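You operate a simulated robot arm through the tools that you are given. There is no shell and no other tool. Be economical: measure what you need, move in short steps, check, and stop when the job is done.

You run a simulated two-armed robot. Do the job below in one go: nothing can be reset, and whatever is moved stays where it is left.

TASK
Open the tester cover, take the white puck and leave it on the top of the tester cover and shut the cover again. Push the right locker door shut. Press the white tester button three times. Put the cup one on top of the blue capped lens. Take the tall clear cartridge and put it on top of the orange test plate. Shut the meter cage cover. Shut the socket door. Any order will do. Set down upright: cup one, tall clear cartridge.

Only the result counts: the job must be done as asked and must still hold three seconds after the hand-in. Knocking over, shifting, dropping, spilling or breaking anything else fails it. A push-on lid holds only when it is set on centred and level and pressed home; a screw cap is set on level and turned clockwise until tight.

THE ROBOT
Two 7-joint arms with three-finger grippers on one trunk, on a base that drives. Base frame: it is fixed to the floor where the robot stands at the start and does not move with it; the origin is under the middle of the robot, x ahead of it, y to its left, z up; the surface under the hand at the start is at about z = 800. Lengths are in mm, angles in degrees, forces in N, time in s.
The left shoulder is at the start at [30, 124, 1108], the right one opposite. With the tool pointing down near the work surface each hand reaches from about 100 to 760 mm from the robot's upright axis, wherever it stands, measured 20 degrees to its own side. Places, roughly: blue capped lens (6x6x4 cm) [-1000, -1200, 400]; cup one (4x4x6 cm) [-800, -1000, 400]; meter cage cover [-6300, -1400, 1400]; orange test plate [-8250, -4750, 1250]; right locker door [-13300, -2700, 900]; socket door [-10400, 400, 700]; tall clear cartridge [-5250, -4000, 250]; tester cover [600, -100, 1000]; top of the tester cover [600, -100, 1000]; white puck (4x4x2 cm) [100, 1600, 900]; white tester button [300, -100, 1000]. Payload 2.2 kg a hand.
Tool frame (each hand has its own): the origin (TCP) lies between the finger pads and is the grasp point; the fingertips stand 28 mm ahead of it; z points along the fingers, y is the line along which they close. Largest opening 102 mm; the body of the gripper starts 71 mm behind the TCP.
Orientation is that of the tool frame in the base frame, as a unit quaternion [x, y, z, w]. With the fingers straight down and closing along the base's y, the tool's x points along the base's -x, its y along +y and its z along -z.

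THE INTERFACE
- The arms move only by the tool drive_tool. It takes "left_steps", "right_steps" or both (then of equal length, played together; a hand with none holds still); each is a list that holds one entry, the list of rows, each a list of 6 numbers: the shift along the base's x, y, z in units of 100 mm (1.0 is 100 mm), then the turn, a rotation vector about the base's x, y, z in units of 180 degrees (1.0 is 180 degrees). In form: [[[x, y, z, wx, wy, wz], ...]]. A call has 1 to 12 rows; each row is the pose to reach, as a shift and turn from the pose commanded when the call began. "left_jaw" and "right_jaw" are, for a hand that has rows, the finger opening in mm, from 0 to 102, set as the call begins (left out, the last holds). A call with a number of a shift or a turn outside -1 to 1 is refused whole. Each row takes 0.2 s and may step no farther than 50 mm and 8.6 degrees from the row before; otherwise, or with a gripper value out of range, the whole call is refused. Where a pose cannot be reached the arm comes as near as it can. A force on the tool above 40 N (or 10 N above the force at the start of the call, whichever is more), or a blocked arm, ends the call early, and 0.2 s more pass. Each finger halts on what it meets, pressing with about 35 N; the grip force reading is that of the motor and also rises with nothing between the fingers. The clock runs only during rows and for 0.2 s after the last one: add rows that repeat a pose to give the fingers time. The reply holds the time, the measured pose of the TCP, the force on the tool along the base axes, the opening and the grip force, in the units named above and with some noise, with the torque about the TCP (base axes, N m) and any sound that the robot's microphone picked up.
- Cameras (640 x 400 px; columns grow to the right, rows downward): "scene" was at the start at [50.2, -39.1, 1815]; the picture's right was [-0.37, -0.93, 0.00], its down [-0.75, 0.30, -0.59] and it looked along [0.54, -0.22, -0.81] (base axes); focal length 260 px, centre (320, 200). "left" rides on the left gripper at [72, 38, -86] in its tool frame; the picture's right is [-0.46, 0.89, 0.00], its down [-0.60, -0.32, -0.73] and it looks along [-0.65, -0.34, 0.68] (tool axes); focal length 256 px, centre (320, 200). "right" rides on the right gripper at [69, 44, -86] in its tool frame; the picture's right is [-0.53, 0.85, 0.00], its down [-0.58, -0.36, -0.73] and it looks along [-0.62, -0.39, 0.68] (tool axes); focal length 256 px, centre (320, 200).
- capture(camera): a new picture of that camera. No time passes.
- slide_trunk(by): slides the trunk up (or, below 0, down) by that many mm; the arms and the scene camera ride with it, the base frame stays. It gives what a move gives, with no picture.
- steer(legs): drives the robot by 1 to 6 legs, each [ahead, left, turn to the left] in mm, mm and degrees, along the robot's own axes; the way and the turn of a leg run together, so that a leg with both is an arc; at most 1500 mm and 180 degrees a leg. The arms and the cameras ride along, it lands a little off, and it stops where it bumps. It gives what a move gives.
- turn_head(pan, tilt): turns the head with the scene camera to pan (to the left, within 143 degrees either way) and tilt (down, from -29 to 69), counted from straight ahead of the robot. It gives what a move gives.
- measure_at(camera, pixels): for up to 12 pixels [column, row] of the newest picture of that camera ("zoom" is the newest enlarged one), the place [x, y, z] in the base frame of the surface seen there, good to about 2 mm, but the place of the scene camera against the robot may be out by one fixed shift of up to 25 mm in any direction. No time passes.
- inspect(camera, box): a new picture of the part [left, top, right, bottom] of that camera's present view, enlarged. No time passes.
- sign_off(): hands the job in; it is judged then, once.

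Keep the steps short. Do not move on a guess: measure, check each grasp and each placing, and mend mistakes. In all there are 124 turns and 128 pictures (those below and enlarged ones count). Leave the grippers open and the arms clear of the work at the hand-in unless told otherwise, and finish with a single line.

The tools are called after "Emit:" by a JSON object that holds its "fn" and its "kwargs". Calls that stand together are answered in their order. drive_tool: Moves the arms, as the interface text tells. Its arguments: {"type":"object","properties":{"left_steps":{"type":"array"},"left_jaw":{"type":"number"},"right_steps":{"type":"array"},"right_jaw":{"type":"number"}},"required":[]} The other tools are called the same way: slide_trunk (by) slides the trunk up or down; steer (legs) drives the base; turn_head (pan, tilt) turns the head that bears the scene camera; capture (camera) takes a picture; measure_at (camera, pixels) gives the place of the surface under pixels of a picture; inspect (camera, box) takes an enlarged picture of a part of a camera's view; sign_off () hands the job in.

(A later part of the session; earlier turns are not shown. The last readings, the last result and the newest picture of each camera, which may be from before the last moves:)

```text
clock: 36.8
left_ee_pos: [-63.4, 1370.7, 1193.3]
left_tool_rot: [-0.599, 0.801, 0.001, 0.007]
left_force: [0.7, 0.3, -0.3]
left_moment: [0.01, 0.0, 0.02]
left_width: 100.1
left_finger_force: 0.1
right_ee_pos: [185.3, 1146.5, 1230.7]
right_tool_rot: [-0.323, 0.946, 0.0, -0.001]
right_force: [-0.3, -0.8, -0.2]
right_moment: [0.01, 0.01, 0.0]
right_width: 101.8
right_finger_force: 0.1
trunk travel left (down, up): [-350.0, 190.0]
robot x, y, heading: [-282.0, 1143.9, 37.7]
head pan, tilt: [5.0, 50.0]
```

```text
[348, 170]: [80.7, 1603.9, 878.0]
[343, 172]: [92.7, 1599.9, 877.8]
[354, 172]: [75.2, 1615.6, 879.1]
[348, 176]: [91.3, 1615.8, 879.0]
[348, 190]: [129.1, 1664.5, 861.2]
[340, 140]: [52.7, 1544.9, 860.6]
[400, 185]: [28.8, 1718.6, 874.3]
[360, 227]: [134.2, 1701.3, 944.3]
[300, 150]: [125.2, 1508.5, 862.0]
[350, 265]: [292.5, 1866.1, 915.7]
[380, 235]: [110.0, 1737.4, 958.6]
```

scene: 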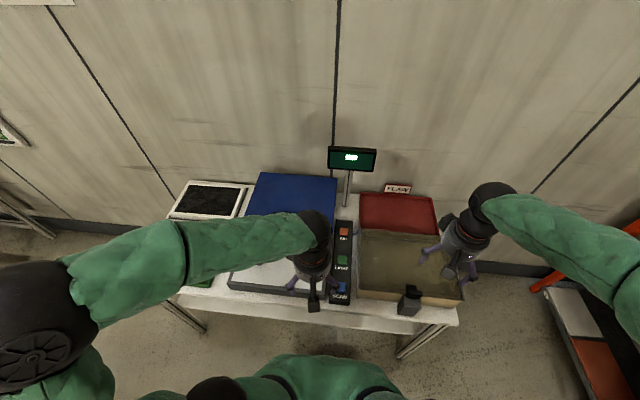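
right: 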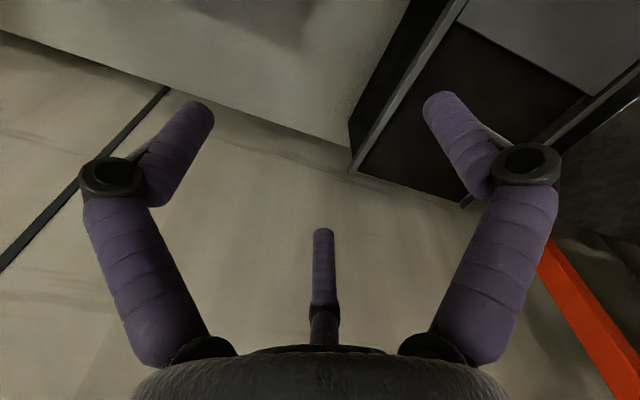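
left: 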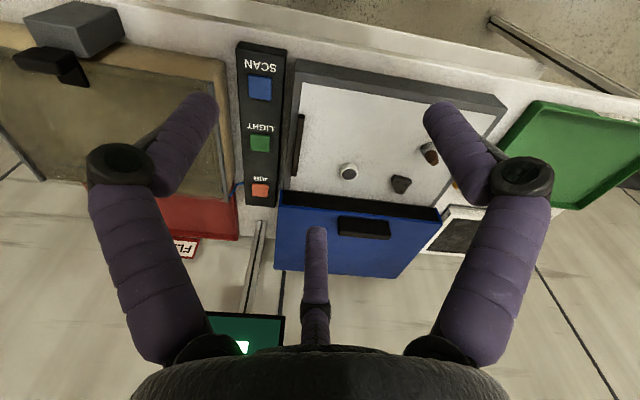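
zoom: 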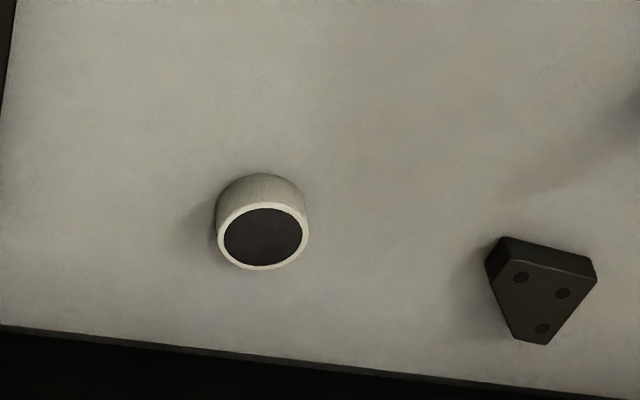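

The puck's top centre is about (86,1614,878) on a surface at z 861. I move the left hand over it in two calls.

Emit:
{"fn": "drive_tool", "kwargs": {"left_steps": [[[0.24, 0.4, 0, 0, 0, 0], [0.48, 0.8, 0, 0, 0, 0], [0.6, 1.0, -0.2, 0, 0, 0]]], "left_jaw": 65}}

Emit:
{"fn": "drive_tool", "kwargs": {"left_steps": [[[0.24, 0.4, -0.1, 0, 0, 0], [0.48, 0.8, -0.2, 0, 0, 0], [0.65, 0.99, -0.4, 0, 0, 0], [0.65, 0.99, -0.8, 0, 0, 0], [0.65, 0.99, -1.0, 0, 0, 0], [0.65, 0.99, -1.0, 0, 0, 0]]]}}

Emit:
{"fn": "capture", "kwargs": {"camera": "left"}}

```text
clock: 37.6
left_ee_pos: [-1.6, 1472.4, 1170.7]
left_tool_rot: [-0.599, 0.801, 0.0, 0.007]
left_force: [0.4, 0.7, -0.4]
left_moment: [-0.04, 0.03, -0.01]
left_width: 65.0
left_finger_force: 0.2
right_ee_pos: [187.3, 1146.8, 1229.5]
right_tool_rot: [-0.323, 0.946, -0.001, -0.002]
right_force: [0.4, -0.4, 0.4]
right_moment: [0.0, 0.04, -0.03]
right_width: 102.1
right_finger_force: 0.1
trunk travel left (down, up): [-350.0, 190.0]
robot x, y, heading: [-277.1, 1141.6, 37.5]
head pan, tilt: [5.0, 50.0]
```

```text
clock: 39.0
left_ee_pos: [60.9, 1570.5, 1070.8]
left_tool_rot: [-0.6, 0.8, 0.001, 0.007]
left_force: [0.7, 0.0, -0.8]
left_moment: [0.02, -0.04, 0.01]
left_width: 64.9
left_finger_force: 0.1
right_ee_pos: [186.4, 1147.1, 1230.0]
right_tool_rot: [-0.324, 0.946, 0.0, 0.0]
right_force: [0.1, -0.3, 1.0]
right_moment: [0.01, 0.0, 0.02]
right_width: 101.8
right_finger_force: 0.1
trunk travel left (down, up): [-350.0, 190.0]
robot x, y, heading: [-280.7, 1143.5, 37.5]
head pan, tilt: [5.0, 50.0]
```

```text
99 pictures are left
```

left: 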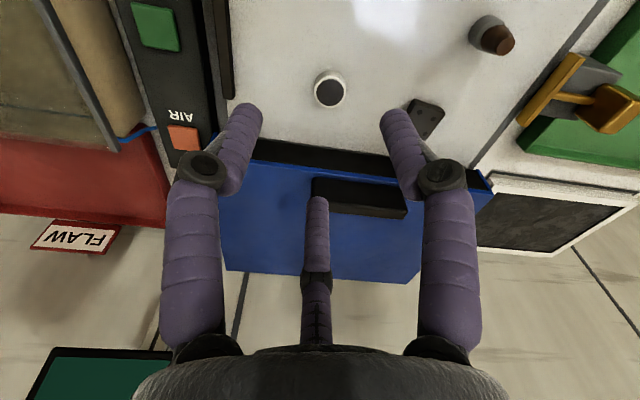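

I re-measure the puck from nearer; it is at (329,91).

Emit:
{"fn": "measure_at", "kwargs": {"camera": "left", "pixels": [[329, 92], [317, 91], [343, 91], [329, 104], [329, 77], [420, 118], [360, 80]]}}

```text
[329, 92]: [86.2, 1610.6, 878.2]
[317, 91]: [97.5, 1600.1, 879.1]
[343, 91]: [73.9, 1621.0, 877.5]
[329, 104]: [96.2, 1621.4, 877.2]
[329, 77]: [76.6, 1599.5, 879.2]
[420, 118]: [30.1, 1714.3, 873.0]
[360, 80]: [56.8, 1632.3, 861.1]
```

Puck centre (86,1611,878), diameter about 31–35 mm. I align and descend to tip z about 864.

Emit:
{"fn": "drive_tool", "kwargs": {"left_steps": [[[0.24, 0.4, 0, 0, 0, 0], [0.245, 0.41, -0.4, 0, 0, 0], [0.245, 0.41, -0.8, 0, 0, 0], [0.245, 0.41, -1.0, 0, 0, 0], [0.245, 0.41, -1.0, 0, 0, 0]]]}}

Emit:
{"fn": "drive_tool", "kwargs": {"left_steps": [[[0, 0, -0.4, 0, 0, 0], [0, 0, -0.7, 0, 0, 0], [0, 0, -0.78, 0, 0, 0], [0, 0, -0.78, 0, 0, 0]]]}}

Emit:
{"fn": "capture", "kwargs": {"camera": "left"}}

```text
clock: 40.2
left_ee_pos: [84.1, 1607.0, 973.5]
left_tool_rot: [-0.6, 0.8, 0.0, 0.007]
left_force: [-0.1, 0.0, -0.6]
left_moment: [0.01, -0.01, -0.01]
left_width: 65.1
left_finger_force: 0.1
right_ee_pos: [186.8, 1146.5, 1229.4]
right_tool_rot: [-0.322, 0.947, 0.0, 0.0]
right_force: [0.0, -0.9, -0.1]
right_moment: [-0.02, 0.0, -0.02]
right_width: 102.0
right_finger_force: 0.0
trunk travel left (down, up): [-350.0, 190.0]
robot x, y, heading: [-283.3, 1145.0, 37.8]
head pan, tilt: [5.0, 50.0]
```

```text
clock: 41.2
left_ee_pos: [87.5, 1609.4, 894.6]
left_tool_rot: [-0.6, 0.8, 0.001, 0.007]
left_force: [0.2, -0.2, -0.2]
left_moment: [-0.01, -0.02, 0.0]
left_width: 64.5
left_finger_force: 0.1
right_ee_pos: [186.9, 1147.4, 1229.2]
right_tool_rot: [-0.323, 0.946, 0.0, 0.0]
right_force: [0.7, -0.1, 0.1]
right_moment: [-0.04, -0.03, -0.01]
right_width: 102.0
right_finger_force: 0.1
trunk travel left (down, up): [-350.0, 190.0]
robot x, y, heading: [-279.4, 1143.8, 37.7]
head pan, tilt: [5.0, 50.0]
```

```text
98 pictures are left
```

left: 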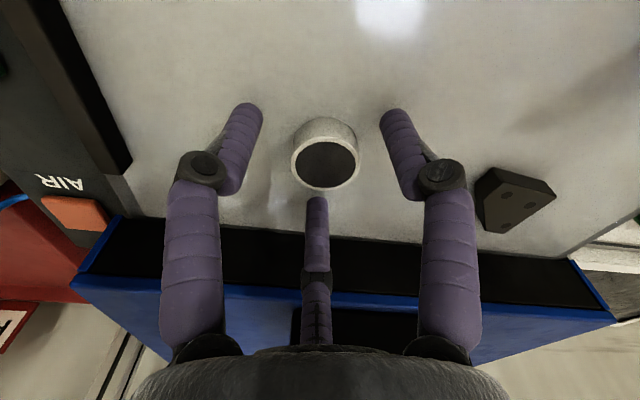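

I check whether the line between the fingertips runs through the puck.

Emit:
{"fn": "measure_at", "kwargs": {"camera": "left", "pixels": [[250, 110], [390, 115], [320, 112], [325, 160], [325, 122], [325, 188]]}}

```text
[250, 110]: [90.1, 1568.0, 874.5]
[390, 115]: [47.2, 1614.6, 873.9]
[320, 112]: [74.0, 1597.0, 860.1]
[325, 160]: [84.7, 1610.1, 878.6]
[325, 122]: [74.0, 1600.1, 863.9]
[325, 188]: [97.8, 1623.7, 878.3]
```

The hand actually has three fingers closing on the TCP, which sits over the puck, so it is centred. I close.

Emit:
{"fn": "drive_tool", "kwargs": {"left_steps": [[[0, 0, -0.01, 0, 0, 0], [0, 0, -0.01, 0, 0, 0], [0, 0, -0.01, 0, 0, 0], [0, 0, -0.01, 0, 0, 0]]], "left_jaw": 15}}

Emit:
{"fn": "drive_tool", "kwargs": {"left_steps": [[[0, 0, 0.2, 0, 0, 0], [0, 0, 0.6, 0, 0, 0], [0, 0, 1.0, 0, 0, 0]]]}}

Emit:
{"fn": "capture", "kwargs": {"camera": "left"}}

```text
clock: 42.2
left_ee_pos: [86.7, 1609.6, 892.7]
left_tool_rot: [-0.599, 0.801, 0.001, 0.007]
left_force: [1.9, 0.4, 4.9]
left_moment: [-0.03, -0.04, 0.0]
left_width: 33.9
left_finger_force: 35.4
right_ee_pos: [187.1, 1146.8, 1229.1]
right_tool_rot: [-0.323, 0.946, 0.0, 0.0]
right_force: [-0.9, -0.3, 1.0]
right_moment: [-0.02, -0.01, 0.0]
right_width: 102.0
right_finger_force: 0.1
trunk travel left (down, up): [-350.0, 190.0]
robot x, y, heading: [-279.9, 1140.6, 37.8]
head pan, tilt: [5.0, 50.0]
```

```text
clock: 43.0
left_ee_pos: [84.5, 1608.2, 993.1]
left_tool_rot: [-0.6, 0.8, 0.0, 0.007]
left_force: [0.4, 0.4, -0.1]
left_moment: [0.03, 0.01, 0.0]
left_width: 33.8
left_finger_force: 35.2
right_ee_pos: [185.7, 1146.0, 1229.1]
right_tool_rot: [-0.323, 0.946, 0.0, 0.0]
right_force: [-1.1, -0.3, 0.6]
right_moment: [0.04, -0.02, -0.02]
right_width: 101.9
right_finger_force: 0.0
trunk travel left (down, up): [-350.0, 190.0]
robot x, y, heading: [-279.8, 1141.5, 37.7]
head pan, tilt: [5.0, 50.0]
```

```text
97 pictures are left
```

left: 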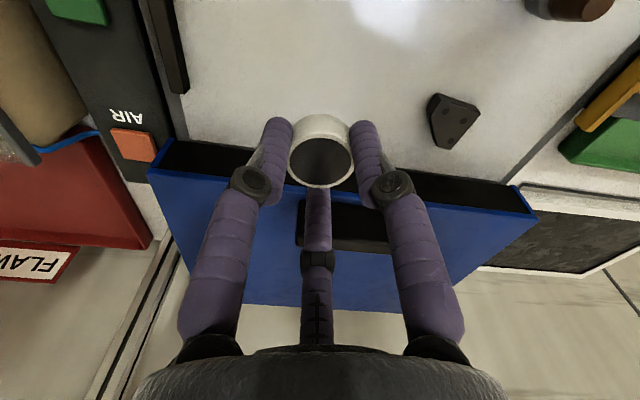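

The puck is held. I raise and retract the left hand, then drive back the way I came.

Emit:
{"fn": "drive_tool", "kwargs": {"left_steps": [[[0, 0, 0.4, 0, 0, 0], [0, 0, 0.8, 0, 0, 0], [-0.1, -0.2, 1.0, 0, 0, 0], [-0.35, -0.6, 1.0, 0, 0, 0], [-0.6, -1.0, 1.0, 0, 0, 0]]]}}

Emit:
{"fn": "drive_tool", "kwargs": {"left_steps": [[[-0.25, -0.4, 0.2, 0, 0, 0], [-0.5, -0.8, 0.4, 0, 0, 0], [-0.7, -1.0, 0.4, 0, 0, 0]]]}}

Emit:
{"fn": "steer", "kwargs": {"legs": [[-120, -100, 0], [0, 0, -37.7], [0, -400, 0], [316, -600, 0]]}}

Emit:
{"fn": "turn_head", "kwargs": {"pan": -10, "tilt": 50}}

Emit:
{"fn": "capture", "kwargs": {"camera": "left"}}

```text
clock: 44.2
left_ee_pos: [27.0, 1510.6, 1093.7]
left_tool_rot: [-0.601, 0.799, 0.001, 0.007]
left_force: [0.0, -0.3, -1.0]
left_moment: [0.01, -0.03, -0.01]
left_width: 34.0
left_finger_force: 34.4
right_ee_pos: [186.0, 1145.5, 1229.8]
right_tool_rot: [-0.322, 0.947, -0.001, 0.0]
right_force: [0.9, -1.0, 0.2]
right_moment: [0.02, -0.02, -0.03]
right_width: 102.1
right_finger_force: 0.0
trunk travel left (down, up): [-350.0, 190.0]
robot x, y, heading: [-277.7, 1144.4, 38.0]
head pan, tilt: [5.0, 50.0]
```

```text
refused: row 1 steps farther than a row can; nothing moved
```

```text
clock: 52.9
left_ee_pos: [489.6, 88.4, 1094.0]
left_tool_rot: [-0.322, 0.947, -0.001, 0.007]
left_force: [-0.3, 0.0, -0.1]
left_moment: [0.0, 0.03, -0.03]
left_width: 33.8
left_finger_force: 35.3
right_ee_pos: [402.9, -297.5, 1229.4]
right_tool_rot: [-0.014, 1.0, -0.001, 0.0]
right_force: [-0.4, 0.2, -0.7]
right_moment: [0.01, -0.04, 0.01]
right_width: 102.3
right_finger_force: 0.1
trunk travel left (down, up): [-350.0, 190.0]
robot x, y, heading: [23.6, -24.3, 1.6]
head pan, tilt: [5.0, 50.0]
```

```text
clock: 53.7
left_ee_pos: [489.3, 89.7, 1093.4]
left_tool_rot: [-0.322, 0.947, -0.001, 0.007]
left_force: [0.4, -1.2, -0.4]
left_moment: [0.03, 0.01, -0.02]
left_width: 33.9
left_finger_force: 35.5
right_ee_pos: [402.4, -297.2, 1230.0]
right_tool_rot: [-0.014, 1.0, 0.0, 0.0]
right_force: [0.5, 0.7, 0.1]
right_moment: [-0.04, 0.02, 0.0]
right_width: 102.2
right_finger_force: 0.0
trunk travel left (down, up): [-350.0, 190.0]
robot x, y, heading: [25.4, -24.1, 1.8]
head pan, tilt: [-10.0, 50.0]
```

```text
96 pictures are left
```

left: 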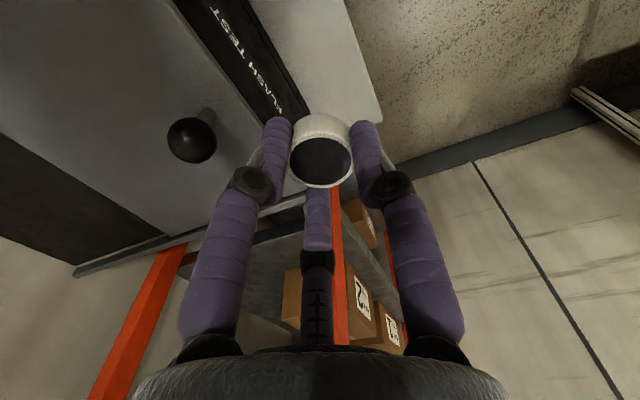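

The puck is still held and I'm back. I move over the cover behind the knob, to (585,-66).

Emit:
{"fn": "drive_tool", "kwargs": {"left_steps": [[[0.25, -0.4, 0, 0, 0, 0], [0.5, -0.8, 0, 0, 0, 0], [0.62, -1.0, 0, 0, 0, 0]]]}}

Emit:
{"fn": "drive_tool", "kwargs": {"left_steps": [[[0.3, -0.4, 0, 0, 0, 0], [0.34, -0.55, -0.2, 0, 0, 0], [0.34, -0.55, -0.5, 0, 0, 0], [0.34, -0.55, -0.5, 0, 0, 0]]]}}

Emit:
{"fn": "capture", "kwargs": {"camera": "left"}}

Emit:
{"fn": "measure_at", "kwargs": {"camera": "left", "pixels": [[150, 200], [60, 150], [250, 60], [200, 100], [420, 200], [320, 60]]}}

```text
clock: 54.5
left_ee_pos: [552.1, -10.6, 1092.8]
left_tool_rot: [-0.322, 0.947, -0.002, 0.007]
left_force: [-0.3, 0.5, 0.8]
left_moment: [0.03, 0.01, 0.01]
left_width: 34.2
left_finger_force: 35.3
right_ee_pos: [403.0, -297.4, 1229.7]
right_tool_rot: [-0.014, 1.0, 0.0, 0.0]
right_force: [0.4, -0.6, 1.1]
right_moment: [-0.02, -0.03, 0.0]
right_width: 101.8
right_finger_force: 0.3
trunk travel left (down, up): [-350.0, 190.0]
robot x, y, heading: [23.8, -23.9, 1.8]
head pan, tilt: [-10.0, 50.0]
```

```text
clock: 55.5
left_ee_pos: [584.9, -65.0, 1042.8]
left_tool_rot: [-0.322, 0.947, -0.002, 0.007]
left_force: [-1.2, 0.5, 0.3]
left_moment: [0.0, -0.01, 0.03]
left_width: 34.1
left_finger_force: 35.1
right_ee_pos: [402.4, -296.7, 1230.2]
right_tool_rot: [-0.014, 1.0, 0.0, 0.0]
right_force: [0.4, -0.5, 0.2]
right_moment: [0.0, -0.01, -0.01]
right_width: 101.8
right_finger_force: 0.1
trunk travel left (down, up): [-350.0, 190.0]
robot x, y, heading: [23.9, -24.7, 1.3]
head pan, tilt: [-10.0, 50.0]
```

```text
95 pictures are left
```

left: 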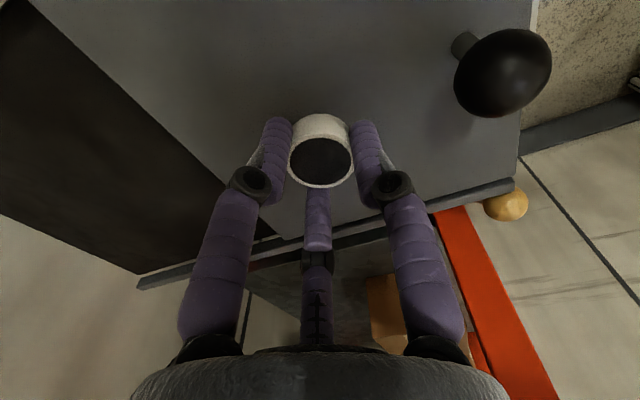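

```text
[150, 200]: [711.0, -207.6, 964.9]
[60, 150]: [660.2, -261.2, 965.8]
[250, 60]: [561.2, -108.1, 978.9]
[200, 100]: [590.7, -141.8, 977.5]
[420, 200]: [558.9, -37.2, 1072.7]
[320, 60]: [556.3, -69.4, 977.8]
```

The puck is over the cover (z 977.5). I lower until it touches.

Emit:
{"fn": "drive_tool", "kwargs": {"left_steps": [[[0, 0, -0.2, 0, 0, 0], [0, 0, -0.28, 0, 0, 0], [0, 0, -0.31, 0, 0, 0], [0, 0, -0.33, 0, 0, 0], [0, 0, -0.33, 0, 0, 0]]]}}

```text
clock: 56.7
left_ee_pos: [585.1, -65.7, 1010.6]
left_tool_rot: [-0.322, 0.947, -0.001, 0.007]
left_force: [0.1, -0.5, -0.1]
left_moment: [0.02, -0.01, -0.02]
left_width: 34.2
left_finger_force: 34.9
right_ee_pos: [402.1, -296.8, 1230.3]
right_tool_rot: [-0.014, 1.0, 0.0, 0.0]
right_force: [-0.4, 0.1, -0.5]
right_moment: [0.01, 0.0, -0.04]
right_width: 101.9
right_finger_force: 0.0
trunk travel left (down, up): [-350.0, 190.0]
robot x, y, heading: [23.3, -27.1, 1.4]
head pan, tilt: [-10.0, 50.0]
```

Emit:
{"fn": "drive_tool", "kwargs": {"left_steps": [[[0, 0, -0.01, 0, 0, 0], [0, 0, -0.02, 0, 0, 0], [0, 0, -0.03, 0, 0, 0], [0, 0, -0.03, 0, 0, 0]]]}}

```text
clock: 57.7
left_ee_pos: [585.6, -65.8, 1010.0]
left_tool_rot: [-0.323, 0.946, -0.003, 0.008]
left_force: [-1.3, -0.3, 19.5]
left_moment: [0.01, 0.2, -0.01]
left_width: 33.7
left_finger_force: 35.2
right_ee_pos: [401.2, -297.6, 1230.8]
right_tool_rot: [-0.014, 1.0, 0.0, 0.001]
right_force: [0.1, -0.8, -0.1]
right_moment: [0.02, -0.01, 0.03]
right_width: 101.9
right_finger_force: 0.1
trunk travel left (down, up): [-350.0, 190.0]
robot x, y, heading: [20.7, -27.4, 1.6]
head pan, tilt: [-10.0, 50.0]
```

Contact at 20 N. I back off 2 mm, open and rise, then look.

Emit:
{"fn": "drive_tool", "kwargs": {"left_steps": [[[0, 0, 0.02, 0, 0, 0], [0, 0, 0.02, 0, 0, 0]]]}}

Emit:
{"fn": "drive_tool", "kwargs": {"left_steps": [[[0, 0, 0, 0, 0, 0], [0, 0, 0, 0, 0, 0], [0, 0, 0.3, 0, 0, 0], [0, 0, 0.7, 0, 0, 0], [0, 0, 1.0, 0, 0, 0]]], "left_jaw": 60}}

Emit:
{"fn": "capture", "kwargs": {"camera": "left"}}

```text
clock: 58.3
left_ee_pos: [585.9, -64.9, 1009.3]
left_tool_rot: [-0.322, 0.947, -0.002, 0.007]
left_force: [3.7, -0.4, 10.3]
left_moment: [-0.05, -0.03, 0.0]
left_width: 34.0
left_finger_force: 35.0
right_ee_pos: [401.8, -297.1, 1230.8]
right_tool_rot: [-0.014, 1.0, 0.0, 0.001]
right_force: [-1.3, 0.2, -0.1]
right_moment: [-0.01, 0.01, 0.01]
right_width: 101.8
right_finger_force: 0.0
trunk travel left (down, up): [-350.0, 190.0]
robot x, y, heading: [22.9, -26.6, 1.7]
head pan, tilt: [-10.0, 50.0]
```

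```text
clock: 59.5
left_ee_pos: [587.0, -68.2, 1110.5]
left_tool_rot: [-0.322, 0.947, -0.001, 0.008]
left_force: [-0.4, 0.2, -0.5]
left_moment: [0.01, -0.02, 0.0]
left_width: 59.8
left_finger_force: 0.0
right_ee_pos: [402.1, -296.7, 1230.4]
right_tool_rot: [-0.014, 1.0, 0.0, 0.0]
right_force: [-0.8, 0.7, -0.6]
right_moment: [0.02, 0.0, 0.02]
right_width: 102.2
right_finger_force: 0.1
trunk travel left (down, up): [-350.0, 190.0]
robot x, y, heading: [22.7, -23.1, 1.7]
head pan, tilt: [-10.0, 50.0]
```

```text
94 pictures are left
```

left: 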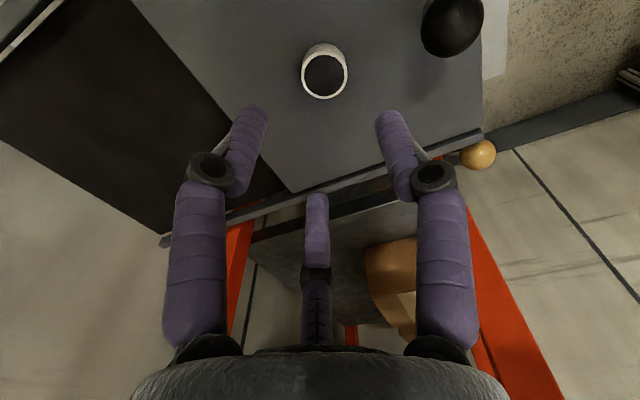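

The puck stands flat on the cover. I retract the left hand and look toward the cup, back-right.

Emit:
{"fn": "drive_tool", "kwargs": {"left_steps": [[[-0.2, 0.3, 0.2, 0, 0, 0], [-0.5, 0.6, 0.4, 0, 0, 0], [-0.8, 0.8, 0.7, 0, 0, 0], [-1.0, 1.0, 0.9, 0, 0, 0]]]}}

Emit:
{"fn": "turn_head", "kwargs": {"pan": -130, "tilt": 35}}

Emit:
{"fn": "capture", "kwargs": {"camera": "scene"}}

```text
clock: 60.5
left_ee_pos: [485.5, 33.6, 1200.6]
left_tool_rot: [-0.322, 0.947, -0.001, 0.006]
left_force: [0.1, 0.1, -0.2]
left_moment: [-0.03, -0.02, -0.05]
left_width: 60.0
left_finger_force: 0.0
right_ee_pos: [402.1, -297.7, 1230.8]
right_tool_rot: [-0.014, 1.0, 0.0, 0.0]
right_force: [0.1, 0.4, 0.7]
right_moment: [-0.04, 0.0, 0.0]
right_width: 102.1
right_finger_force: 0.0
trunk travel left (down, up): [-350.0, 190.0]
robot x, y, heading: [21.6, -27.2, 1.6]
head pan, tilt: [-10.0, 50.0]
```

```text
clock: 62.5
left_ee_pos: [486.9, 31.3, 1200.1]
left_tool_rot: [-0.323, 0.947, -0.002, 0.006]
left_force: [0.0, 1.0, 0.2]
left_moment: [0.0, -0.01, -0.02]
left_width: 59.8
left_finger_force: 0.0
right_ee_pos: [402.1, -296.5, 1229.7]
right_tool_rot: [-0.014, 1.0, 0.001, 0.0]
right_force: [-0.5, 0.5, 0.8]
right_moment: [0.04, 0.0, -0.01]
right_width: 102.1
right_finger_force: 0.1
trunk travel left (down, up): [-350.0, 190.0]
robot x, y, heading: [22.1, -22.2, 1.8]
head pan, tilt: [-130.0, 35.0]
```

```text
93 pictures are left
```

scene: 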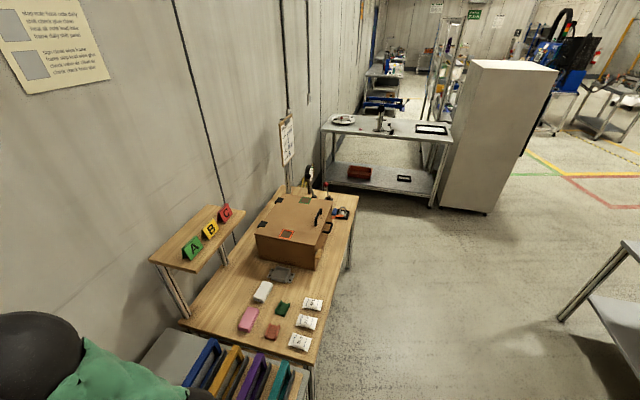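

I measure landmarks of this wooden table and the corridor.

Emit:
{"fn": "measure_at", "kwargs": {"camera": "scene", "pixels": [[310, 360], [355, 205], [290, 235], [310, 190], [300, 305], [275, 310], [430, 300], [350, 270], [410, 190], [350, 125], [500, 150], [580, 320]]}}

Emit:
{"fn": "inspect", "kwargs": {"camera": "scene", "box": [220, 150, 370, 280]}}

```text
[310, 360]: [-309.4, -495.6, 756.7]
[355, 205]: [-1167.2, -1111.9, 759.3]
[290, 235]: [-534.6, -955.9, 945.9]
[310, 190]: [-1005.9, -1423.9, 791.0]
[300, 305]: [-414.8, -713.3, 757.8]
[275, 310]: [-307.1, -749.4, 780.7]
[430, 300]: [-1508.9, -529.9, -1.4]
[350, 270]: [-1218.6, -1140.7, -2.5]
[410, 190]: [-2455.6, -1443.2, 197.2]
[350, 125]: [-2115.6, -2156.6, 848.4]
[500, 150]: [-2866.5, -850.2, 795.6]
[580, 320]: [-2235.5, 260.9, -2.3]
```

```text
3.08 times, centred on (295, 215) of scene
```

zoom: 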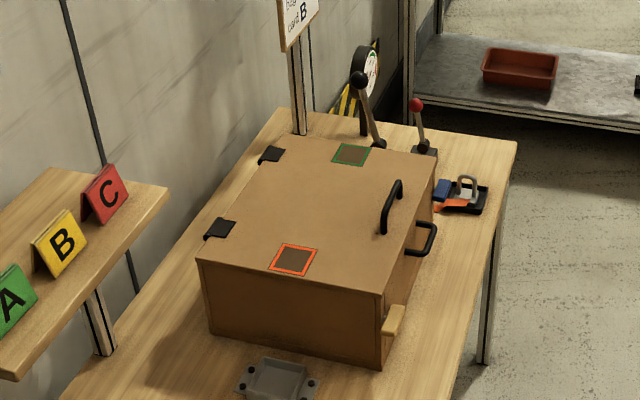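

The cup and lens must be on a low shelf under or beside that wooden table (front edge line (-309,-496) to (-1167,-1112)). I drive back and right, facing the table, and look.

Emit:
{"fn": "steer", "kwargs": {"legs": [[-1300, 0, 0], [0, -400, 0], [0, 0, -56]]}}

Emit:
{"fn": "turn_head", "kwargs": {"pan": 0, "tilt": 50}}

Emit:
{"fn": "capture", "kwargs": {"camera": "scene"}}

```text
clock: 73.5
left_ee_pos: [-947.4, -808.4, 1201.0]
left_tool_rot: [0.158, 0.987, -0.004, 0.006]
left_force: [-0.1, 0.1, 0.5]
left_moment: [-0.04, 0.02, -0.01]
left_width: 59.9
left_finger_force: 0.0
right_ee_pos: [-1266.6, -921.0, 1230.1]
right_tool_rot: [0.457, 0.89, 0.0, -0.001]
right_force: [-1.8, -0.3, -0.6]
right_moment: [-0.04, -0.01, 0.02]
right_width: 102.0
right_finger_force: 0.0
trunk travel left (down, up): [-350.0, 190.0]
robot x, y, heading: [-1258.0, -457.4, -54.2]
head pan, tilt: [-130.0, 35.0]
```

```text
clock: 75.6
left_ee_pos: [-948.5, -807.2, 1199.9]
left_tool_rot: [0.159, 0.987, -0.005, 0.006]
left_force: [0.1, 0.2, -0.4]
left_moment: [0.02, 0.02, 0.0]
left_width: 59.9
left_finger_force: 0.0
right_ee_pos: [-1268.0, -922.0, 1229.3]
right_tool_rot: [0.457, 0.89, 0.001, 0.0]
right_force: [-0.4, 1.1, -0.7]
right_moment: [-0.01, 0.03, -0.01]
right_width: 102.0
right_finger_force: 0.1
trunk travel left (down, up): [-350.0, 190.0]
robot x, y, heading: [-1251.7, -453.0, -54.4]
head pan, tilt: [0.0, 50.0]
```

```text
91 pictures are left
```

scene: 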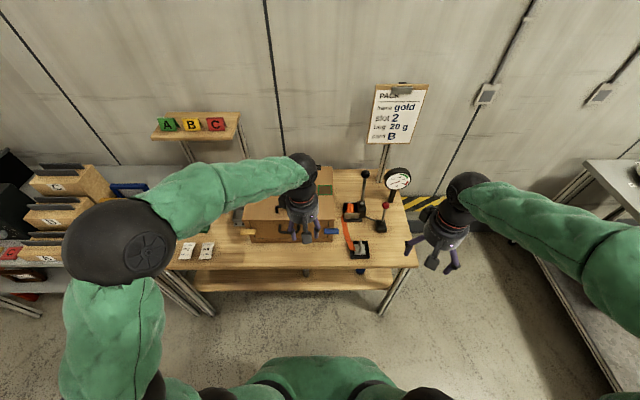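

A low shelf is visible under the table. Both hands are in front of the table edge, so I lower the trunk fully and look under the top.

Emit:
{"fn": "slide_trunk", "kwargs": {"by": -345}}

Emit:
{"fn": "turn_head", "kwargs": {"pan": 5, "tilt": 48}}

Emit:
{"fn": "capture", "kwargs": {"camera": "scene"}}

Emit:
{"fn": "capture", "kwargs": {"camera": "left"}}

```text
clock: 79.0
left_ee_pos: [-946.8, -807.2, 854.3]
left_tool_rot: [0.158, 0.987, -0.004, 0.006]
left_force: [-0.5, -0.3, -1.3]
left_moment: [-0.05, -0.02, 0.01]
left_width: 60.2
left_finger_force: 0.0
right_ee_pos: [-1267.8, -921.4, 885.3]
right_tool_rot: [0.456, 0.89, 0.0, 0.0]
right_force: [-0.1, 0.0, 0.1]
right_moment: [-0.05, 0.0, -0.03]
right_width: 102.0
right_finger_force: 0.0
trunk travel left (down, up): [-5.0, 535.0]
robot x, y, heading: [-1255.4, -457.8, -54.2]
head pan, tilt: [0.0, 50.0]
```

```text
clock: 79.6
left_ee_pos: [-947.1, -806.0, 855.0]
left_tool_rot: [0.158, 0.987, -0.005, 0.005]
left_force: [-0.5, 0.8, -0.4]
left_moment: [0.01, 0.05, -0.01]
left_width: 59.7
left_finger_force: 0.0
right_ee_pos: [-1266.4, -921.3, 885.9]
right_tool_rot: [0.456, 0.89, -0.001, 0.0]
right_force: [-1.1, 0.0, 0.5]
right_moment: [0.0, 0.0, -0.01]
right_width: 101.9
right_finger_force: 0.2
trunk travel left (down, up): [-5.0, 535.0]
robot x, y, heading: [-1256.5, -457.2, -54.3]
head pan, tilt: [5.0, 48.0]
```

```text
90 pictures are left
```

scene: 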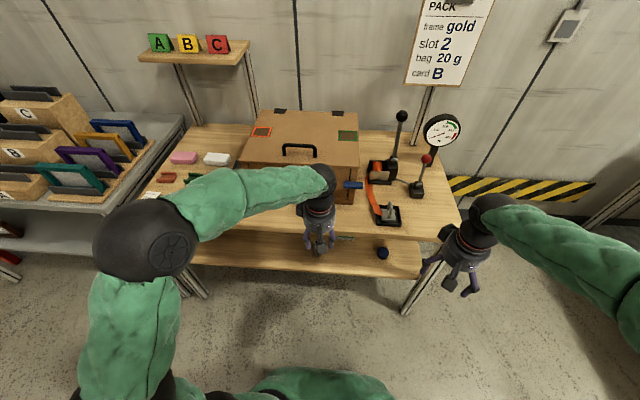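

```text
89 pictures are left
```

left: 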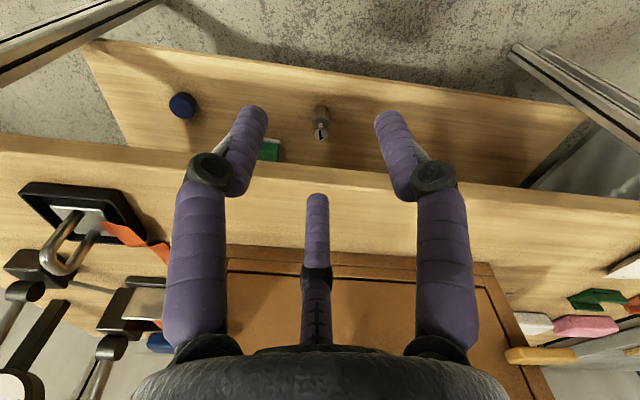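

The blue-capped lens is at (183,105) and a grey cup at (320,120). I zoom and measure.

Emit:
{"fn": "inspect", "kwargs": {"camera": "left", "box": [150, 60, 390, 200]}}

Emit:
{"fn": "measure_at", "kwargs": {"camera": "left", "pixels": [[183, 105], [175, 104], [320, 112], [320, 135], [300, 120], [320, 75], [320, 165], [320, 175], [270, 150], [150, 60], [150, 130], [150, 150]]}}

```text
2.67 times, centred on (270, 130) of left
```

zoom: 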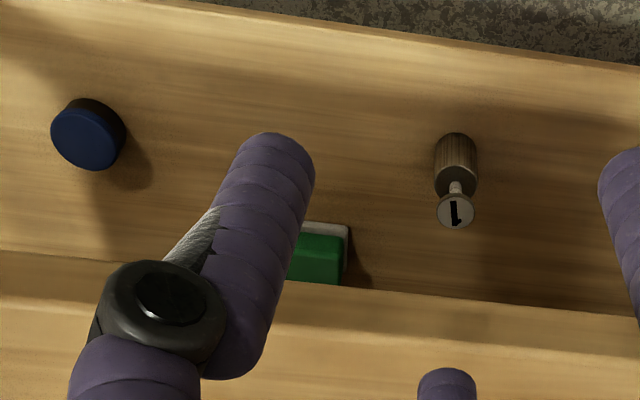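

```text
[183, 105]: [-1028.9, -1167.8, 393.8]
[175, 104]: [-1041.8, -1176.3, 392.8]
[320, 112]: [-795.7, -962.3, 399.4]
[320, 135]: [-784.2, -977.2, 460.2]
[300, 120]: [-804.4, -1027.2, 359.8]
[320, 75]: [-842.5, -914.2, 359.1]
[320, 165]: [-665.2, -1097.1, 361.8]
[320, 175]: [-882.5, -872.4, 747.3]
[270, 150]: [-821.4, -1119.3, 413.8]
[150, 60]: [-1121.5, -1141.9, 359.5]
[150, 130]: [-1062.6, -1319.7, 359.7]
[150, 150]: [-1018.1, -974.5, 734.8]
```

Cup one stands on the low shelf (z 360) about 145 mm behind the table's front edge, the lens likewise 310 mm to its right. A vertical hand won't fit under the top, so I plan a 45° forward-down tool. First I retract both hands and undo the 36° yaw.

Emit:
{"fn": "drive_tool", "kwargs": {"left_steps": [[[0.05, 0.2, -0.1, 0, 0, -0.04], [0.1, 0.4, -0.2, 0, 0, -0.08], [0.15, 0.6, -0.3, 0, 0, -0.12], [0.2, 0.8, -0.4, 0, 0, -0.16], [0.25, 1.0, -0.5, 0, 0, -0.2]]], "right_steps": [[[-0.1, 0.16, 0, 0, 0, 0], [-0.2, 0.32, 0, 0, 0, 0], [-0.3, 0.48, 0, 0, 0, 0], [-0.4, 0.64, 0, 0, 0, 0], [-0.5, 0.8, 0, 0, 0, 0]]]}}

Emit:
{"fn": "drive_tool", "kwargs": {"left_steps": [[[0.03, 0.17, -0.15, -0.034, -0.0245, 0], [0.06, 0.34, -0.3, -0.068, -0.049, 0], [0.09, 0.5, -0.45, -0.101, -0.073, 0], [0.12, 0.66, -0.6, -0.135, -0.0975, 0], [0.15, 0.8, -0.8, -0.169, -0.122, 0], [0.2, 0.9, -1.0, -0.2025, -0.146, 0]]]}}

Emit:
{"fn": "steer", "kwargs": {"legs": [[0, -280, 0]]}}

Emit:
{"fn": "capture", "kwargs": {"camera": "left"}}

Emit:
{"fn": "capture", "kwargs": {"camera": "scene"}}

```text
clock: 80.8
left_ee_pos: [-922.6, -706.4, 805.2]
left_tool_rot: [0.456, 0.89, -0.006, 0.004]
left_force: [-0.3, -0.4, -0.1]
left_moment: [-0.01, 0.01, -0.02]
left_width: 60.1
left_finger_force: 0.1
right_ee_pos: [-1318.2, -841.5, 886.0]
right_tool_rot: [0.457, 0.889, 0.001, 0.0]
right_force: [0.7, 0.0, 0.5]
right_moment: [0.03, 0.0, 0.0]
right_width: 101.8
right_finger_force: 0.1
trunk travel left (down, up): [-5.0, 535.0]
robot x, y, heading: [-1258.0, -458.7, -54.3]
head pan, tilt: [5.0, 48.0]
```

```text
clock: 82.2
left_ee_pos: [-892.1, -617.6, 724.4]
left_tool_rot: [0.416, 0.829, -0.162, 0.336]
left_force: [0.6, 0.7, 1.0]
left_moment: [-0.02, 0.04, -0.04]
left_width: 60.1
left_finger_force: 0.1
left hand out of reach, approached as far as the arm can: row 6
right_ee_pos: [-1317.1, -840.7, 885.2]
right_tool_rot: [0.457, 0.89, 0.0, 0.0]
right_force: [-0.2, 0.5, 0.3]
right_moment: [-0.02, -0.02, -0.02]
right_width: 101.9
right_finger_force: 0.1
trunk travel left (down, up): [-5.0, 535.0]
robot x, y, heading: [-1252.8, -457.8, -54.4]
head pan, tilt: [5.0, 48.0]
```

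```text
clock: 84.2
left_ee_pos: [-1119.6, -782.8, 726.0]
left_tool_rot: [0.418, 0.828, -0.16, 0.338]
left_force: [0.4, -0.8, 0.7]
left_moment: [0.02, -0.01, 0.01]
left_width: 60.3
left_finger_force: 0.0
right_ee_pos: [-1545.3, -1005.6, 885.7]
right_tool_rot: [0.457, 0.89, 0.0, 0.0]
right_force: [0.9, 0.0, 0.3]
right_moment: [-0.01, -0.03, 0.0]
right_width: 101.7
right_finger_force: 0.2
trunk travel left (down, up): [-5.0, 535.0]
robot x, y, heading: [-1485.1, -622.6, -54.5]
head pan, tilt: [5.0, 48.0]
```

```text
87 pictures are left
```

left: 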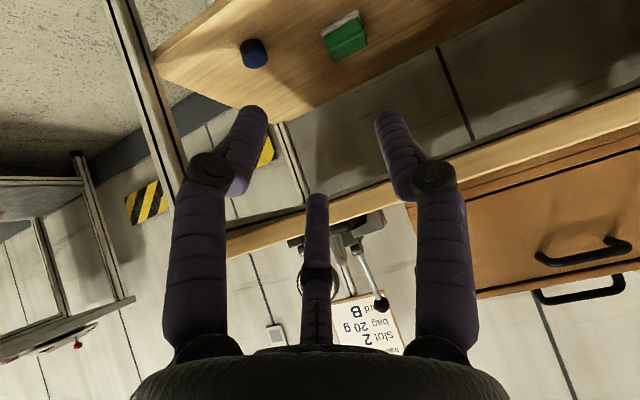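

```text
86 pictures are left
```

scene: 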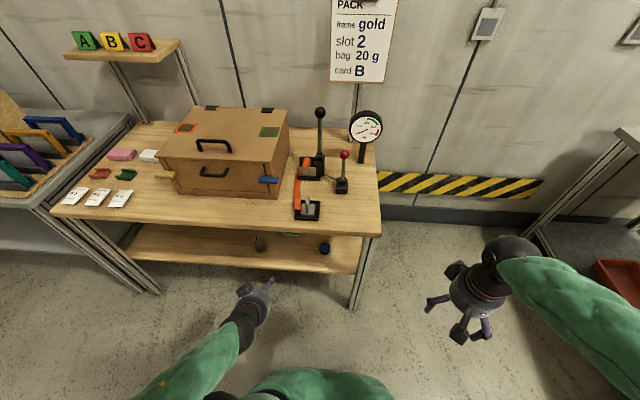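

The forearm sits low, which suits reaching under. I lower the hand in front of the table to about z 500 and look at the cup.

Emit:
{"fn": "drive_tool", "kwargs": {"left_steps": [[[0.2, 0.15, -0.3, 0, 0, 0], [0.4, 0.3, -0.6, 0, 0, 0], [0.6, 0.45, -0.9, 0, 0, 0], [0.8, 0.58, -1.0, 0, 0, 0]]]}}

Emit:
{"fn": "drive_tool", "kwargs": {"left_steps": [[[0.2, 0.1, -0.4, 0, 0, 0], [0.4, 0.2, -0.8, 0, 0, 0], [0.55, 0.3, -1.0, 0, 0, 0]]]}}

Emit:
{"fn": "capture", "kwargs": {"camera": "left"}}

```text
clock: 85.4
left_ee_pos: [-1089.1, -761.6, 728.4]
left_tool_rot: [0.409, 0.824, -0.157, 0.36]
left_force: [-0.8, 0.3, 0.7]
left_moment: [-0.04, 0.02, 0.01]
left_width: 59.7
left_finger_force: 0.1
left hand out of reach, approached as far as the arm can: row 1, 2, 3, 4
right_ee_pos: [-1545.7, -1006.1, 884.5]
right_tool_rot: [0.456, 0.89, 0.0, 0.0]
right_force: [0.2, -0.3, 0.4]
right_moment: [-0.03, 0.03, 0.01]
right_width: 101.9
right_finger_force: 0.1
trunk travel left (down, up): [-5.0, 535.0]
robot x, y, heading: [-1484.7, -621.7, -54.2]
head pan, tilt: [5.0, 48.0]
stopped in row 4 (left hand): the arm was blocked; the commanded pose is now the measured one
```

```text
clock: 86.2
left_ee_pos: [-1085.8, -760.7, 726.5]
left_tool_rot: [0.407, 0.822, -0.154, 0.368]
left_force: [0.0, -1.2, 0.4]
left_moment: [0.01, -0.01, -0.02]
left_width: 59.8
left_finger_force: 0.1
left hand out of reach, approached as far as the arm can: row 1, 2, 3
right_ee_pos: [-1546.7, -1005.6, 886.4]
right_tool_rot: [0.456, 0.89, -0.001, 0.0]
right_force: [0.4, -0.7, -0.2]
right_moment: [-0.03, 0.05, 0.02]
right_width: 101.9
right_finger_force: 0.0
trunk travel left (down, up): [-5.0, 535.0]
robot x, y, heading: [-1484.0, -620.1, -54.2]
head pan, tilt: [5.0, 48.0]
```

```text
85 pictures are left
```

left: 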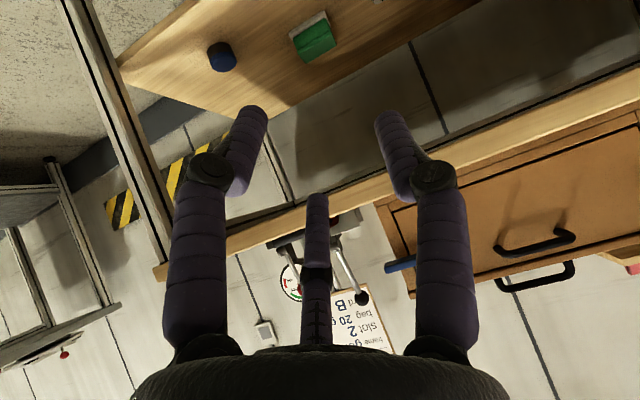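

That's too close to the body to fold lower. I back up 300 mm, then extend the hand forward and down with room.

Emit:
{"fn": "steer", "kwargs": {"legs": [[-300, 0, 0]]}}

Emit:
{"fn": "drive_tool", "kwargs": {"left_steps": [[[0.25, -0.35, 0, 0, 0, 0], [0.5, -0.7, 0, 0, 0, 0], [0.7, -0.98, -0.1, 0, 0, 0], [0.7, -0.98, -0.5, 0, 0, 0], [0.7, -0.98, -1.0, 0, 0, 0]]]}}

Emit:
{"fn": "drive_tool", "kwargs": {"left_steps": [[[0.25, -0.35, -0.1, 0, 0, 0], [0.5, -0.7, -0.2, 0, 0, 0], [0.5, -0.7, -0.6, 0, 0, 0], [0.5, -0.7, -1.0, 0, 0, 0]]]}}

Emit:
{"fn": "capture", "kwargs": {"camera": "left"}}

```text
clock: 88.2
left_ee_pos: [-1261.1, -518.3, 727.4]
left_tool_rot: [0.408, 0.822, -0.155, 0.366]
left_force: [-0.5, -0.1, -0.2]
left_moment: [-0.02, 0.01, 0.0]
left_width: 59.9
left_finger_force: 0.1
right_ee_pos: [-1721.5, -761.6, 883.8]
right_tool_rot: [0.458, 0.889, 0.001, 0.0]
right_force: [0.0, 0.0, -0.1]
right_moment: [0.02, 0.02, -0.02]
right_width: 101.8
right_finger_force: 0.1
trunk travel left (down, up): [-5.0, 535.0]
robot x, y, heading: [-1659.1, -375.2, -54.5]
head pan, tilt: [5.0, 48.0]
```

```text
clock: 89.4
left_ee_pos: [-1198.5, -632.1, 638.9]
left_tool_rot: [0.405, 0.825, -0.147, 0.366]
left_force: [0.1, 0.4, 0.7]
left_moment: [0.02, -0.02, 0.0]
left_width: 60.1
left_finger_force: 0.1
left hand out of reach, approached as far as the arm can: row 5
right_ee_pos: [-1720.4, -762.3, 885.4]
right_tool_rot: [0.458, 0.889, 0.0, 0.0]
right_force: [0.5, 0.3, -0.1]
right_moment: [0.01, -0.01, 0.0]
right_width: 102.0
right_finger_force: 0.1
trunk travel left (down, up): [-5.0, 535.0]
robot x, y, heading: [-1656.7, -375.6, -54.6]
head pan, tilt: [5.0, 48.0]
```

```text
clock: 90.4
left_ee_pos: [-1150.7, -713.1, 543.0]
left_tool_rot: [0.406, 0.825, -0.148, 0.365]
left_force: [0.5, 0.2, 0.4]
left_moment: [0.03, 0.04, 0.0]
left_width: 60.0
left_finger_force: 0.0
left hand out of reach, approached as far as the arm can: row 4
right_ee_pos: [-1720.6, -762.0, 885.9]
right_tool_rot: [0.458, 0.889, 0.001, 0.0]
right_force: [0.0, -0.7, 0.7]
right_moment: [0.03, 0.0, 0.01]
right_width: 101.9
right_finger_force: 0.1
trunk travel left (down, up): [-5.0, 535.0]
robot x, y, heading: [-1658.4, -376.5, -54.8]
head pan, tilt: [5.0, 48.0]
```

```text
84 pictures are left
```

left: 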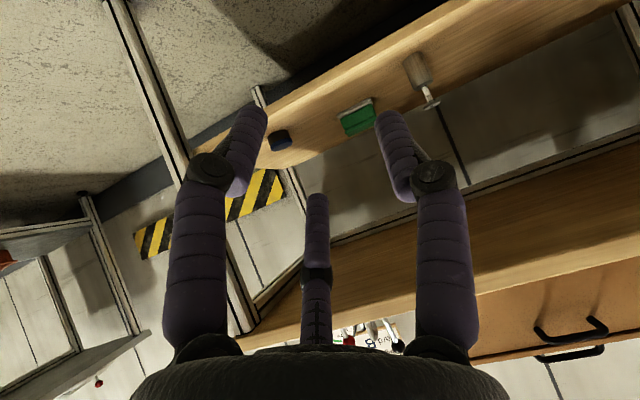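

Reachable as long as it goes farther out. I continue forward and down (still in front of the table).

Emit:
{"fn": "drive_tool", "kwargs": {"left_steps": [[[0.25, -0.35, 0, 0, 0, 0], [0.5, -0.7, 0, 0, 0, 0], [0.64, -0.9, -0.3, 0, 0, 0], [0.64, -0.9, -0.7, 0, 0, 0], [0.64, -0.9, -1.0, 0, 0, 0], [0.64, -0.9, -1.0, 0, 0, 0]]]}}

Emit:
{"fn": "capture", "kwargs": {"camera": "left"}}

Emit:
{"fn": "capture", "kwargs": {"camera": "scene"}}

```text
clock: 91.8
left_ee_pos: [-1088.4, -801.6, 442.9]
left_tool_rot: [0.407, 0.823, -0.154, 0.366]
left_force: [-0.2, 0.1, 0.3]
left_moment: [-0.03, 0.0, 0.02]
left_width: 60.0
left_finger_force: 0.0
right_ee_pos: [-1720.2, -762.2, 885.6]
right_tool_rot: [0.458, 0.889, 0.0, 0.0]
right_force: [1.0, 0.2, -0.5]
right_moment: [0.0, -0.02, 0.04]
right_width: 102.4
right_finger_force: 0.0
trunk travel left (down, up): [-5.0, 535.0]
robot x, y, heading: [-1659.7, -378.5, -54.6]
head pan, tilt: [5.0, 48.0]
```

```text
83 pictures are left
```

left: 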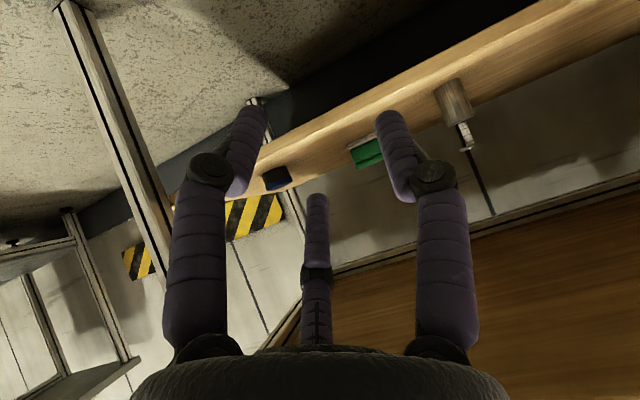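

```text
82 pictures are left
```

scene: 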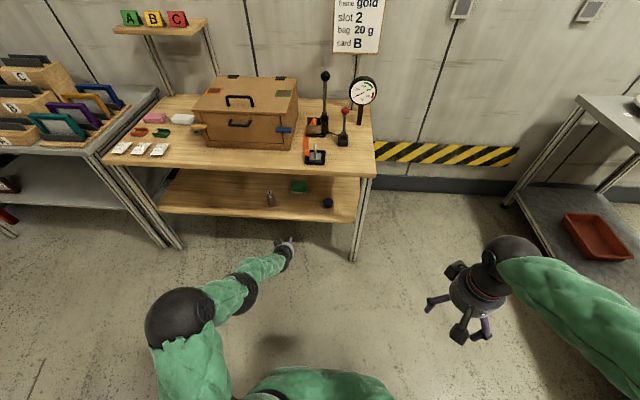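

The hand is at z 443 with 43° pitch. I zoom on the cup and measure its body.

Emit:
{"fn": "inspect", "kwargs": {"camera": "left", "box": [400, 60, 520, 170]}}

Emit:
{"fn": "measure_at", "kwargs": {"camera": "left", "pixels": [[453, 90], [460, 110], [445, 102], [470, 108], [464, 125], [466, 133], [466, 145], [448, 82], [275, 175], [268, 182], [285, 182], [277, 168]]}}

```text
3.64 times, centred on (460, 115) of left
```

zoom: 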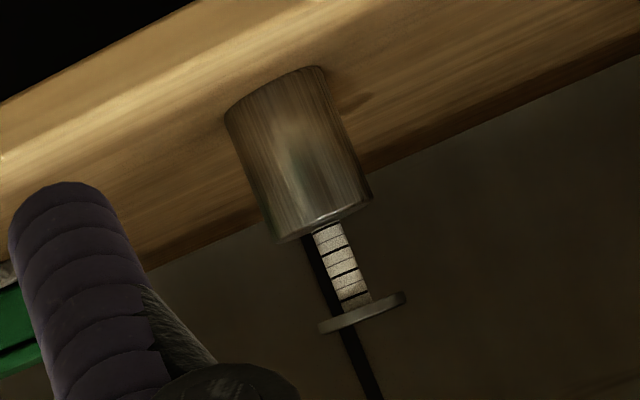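

```text
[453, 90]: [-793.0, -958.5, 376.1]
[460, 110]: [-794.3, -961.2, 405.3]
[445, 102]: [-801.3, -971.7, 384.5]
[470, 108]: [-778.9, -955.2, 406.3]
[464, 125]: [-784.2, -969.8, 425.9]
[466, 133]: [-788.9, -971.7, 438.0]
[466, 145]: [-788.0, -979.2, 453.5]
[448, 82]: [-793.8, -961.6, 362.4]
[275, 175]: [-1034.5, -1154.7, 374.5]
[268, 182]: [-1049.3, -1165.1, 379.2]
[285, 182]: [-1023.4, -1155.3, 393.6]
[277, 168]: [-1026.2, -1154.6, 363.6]
```

The body spans z 360–415, about 38 mm wide, with a thin plunger up to 458. A steeper pitch would grip better, so I rotate to about 60° here in open space and see how the arm lies.

Emit:
{"fn": "drive_tool", "kwargs": {"left_steps": [[[0, 0, 0, 0.026, 0.0185, 0], [0, 0, 0, 0.052, 0.037, 0], [0, 0, 0, 0.078, 0.0555, 0], [0, 0, 0, 0.078, 0.0555, 0]]]}}

Emit:
{"fn": "inspect", "kwargs": {"camera": "scene", "box": [120, 180, 400, 360]}}

Emit:
{"fn": "measure_at", "kwargs": {"camera": "zoom", "pixels": [[370, 150], [320, 180], [260, 220], [200, 270], [130, 290], [280, 60], [520, 115], [520, 75], [200, 35]]}}

```text
clock: 92.8
left_ee_pos: [-1088.6, -801.9, 441.4]
left_tool_rot: [0.434, 0.864, -0.087, 0.241]
left_force: [-0.1, -0.6, -0.5]
left_moment: [-0.02, 0.0, 0.05]
left_width: 59.9
left_finger_force: 0.0
right_ee_pos: [-1721.2, -761.5, 885.6]
right_tool_rot: [0.458, 0.889, 0.0, 0.0]
right_force: [0.0, 0.4, 0.9]
right_moment: [-0.03, 0.03, -0.01]
right_width: 101.9
right_finger_force: 0.1
trunk travel left (down, up): [-5.0, 535.0]
robot x, y, heading: [-1655.9, -379.0, -54.6]
head pan, tilt: [5.0, 48.0]
```

```text
2.22 times, centred on (260, 270) of scene
```

zoom: 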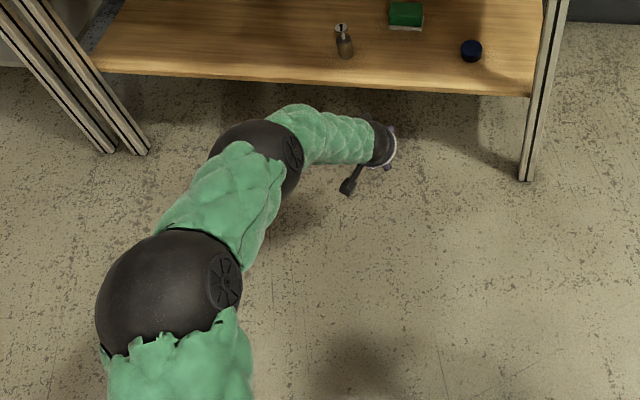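

```text
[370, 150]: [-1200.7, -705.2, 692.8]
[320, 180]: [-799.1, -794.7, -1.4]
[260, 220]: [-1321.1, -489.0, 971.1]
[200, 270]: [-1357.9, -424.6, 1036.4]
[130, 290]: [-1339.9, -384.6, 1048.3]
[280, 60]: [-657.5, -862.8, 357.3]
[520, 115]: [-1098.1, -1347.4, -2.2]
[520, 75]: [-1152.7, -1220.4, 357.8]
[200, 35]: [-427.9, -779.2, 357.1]
```

The forearm rises steeply behind the wrist, so about 48° is the right pitch to clear the edge. I move the hand to be laterally in line with the cup, at z 495, and set the pitch.

Emit:
{"fn": "drive_tool", "kwargs": {"left_steps": [[[0.2, 0.3, 0.2, 0, 0, 0], [0.4, 0.6, 0.4, 0, 0, 0], [0.6, 0.92, 0.54, 0, 0, 0]]], "left_jaw": 60}}

Emit:
{"fn": "drive_tool", "kwargs": {"left_steps": [[[0.15, 0.23, 0, -0.027, -0.0193, 0], [0.29, 0.46, 0, -0.0543, -0.0386, 0], [0.29, 0.46, 0, -0.0543, -0.0386, 0]]]}}

Emit:
{"fn": "steer", "kwargs": {"legs": [[200, 0, 0]]}}

Emit:
{"fn": "capture", "kwargs": {"camera": "left"}}

Emit:
{"fn": "inspect", "kwargs": {"camera": "scene", "box": [120, 150, 400, 330]}}

```text
clock: 93.6
left_ee_pos: [-1027.0, -709.7, 497.7]
left_tool_rot: [0.435, 0.863, -0.09, 0.242]
left_force: [0.2, -0.4, 0.4]
left_moment: [0.0, -0.03, -0.01]
left_width: 59.9
left_finger_force: 0.1
right_ee_pos: [-1721.5, -762.7, 884.7]
right_tool_rot: [0.459, 0.888, 0.001, -0.001]
right_force: [0.0, -0.3, -0.1]
right_moment: [0.02, -0.03, -0.01]
right_width: 102.1
right_finger_force: 0.1
trunk travel left (down, up): [-5.0, 535.0]
robot x, y, heading: [-1658.1, -374.1, -54.6]
head pan, tilt: [5.0, 48.0]
```

```text
clock: 94.4
left_ee_pos: [-999.5, -662.6, 498.1]
left_tool_rot: [0.417, 0.836, -0.135, 0.33]
left_force: [0.0, -0.3, -0.1]
left_moment: [0.0, 0.01, 0.0]
left_width: 59.9
left_finger_force: 0.1
right_ee_pos: [-1720.9, -761.8, 886.7]
right_tool_rot: [0.458, 0.889, 0.0, -0.001]
right_force: [0.1, 0.2, -0.1]
right_moment: [0.0, 0.01, 0.0]
right_width: 101.9
right_finger_force: 0.1
trunk travel left (down, up): [-5.0, 535.0]
robot x, y, heading: [-1658.3, -376.9, -54.5]
head pan, tilt: [5.0, 48.0]
```

```text
clock: 96.0
left_ee_pos: [-886.9, -824.0, 497.5]
left_tool_rot: [0.418, 0.836, -0.136, 0.329]
left_force: [0.0, -0.6, -0.8]
left_moment: [0.02, 0.01, 0.02]
left_width: 59.9
left_finger_force: 0.0
right_ee_pos: [-1606.7, -923.0, 886.5]
right_tool_rot: [0.458, 0.889, 0.0, 0.0]
right_force: [0.0, 0.0, 0.1]
right_moment: [0.03, 0.03, -0.02]
right_width: 101.9
right_finger_force: 0.2
trunk travel left (down, up): [-5.0, 535.0]
robot x, y, heading: [-1541.5, -535.7, -54.9]
head pan, tilt: [5.0, 48.0]
```

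```text
79 pictures are left
```

left: 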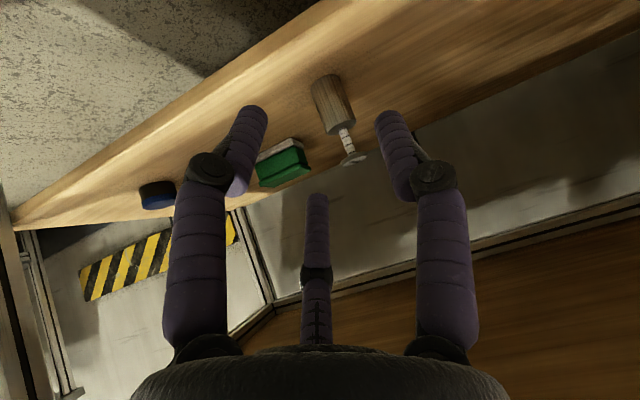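

```text
2.22 times, centred on (260, 240) of scene
```

zoom: 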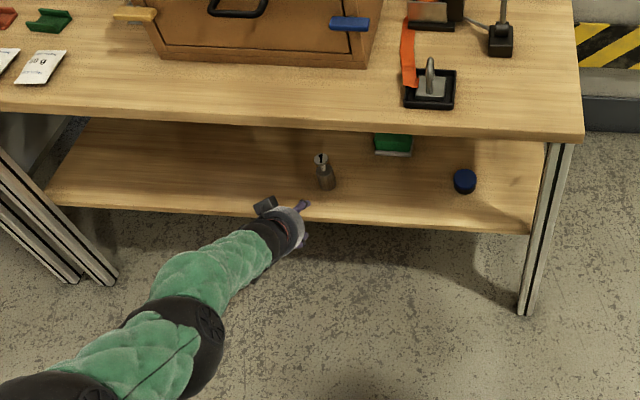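

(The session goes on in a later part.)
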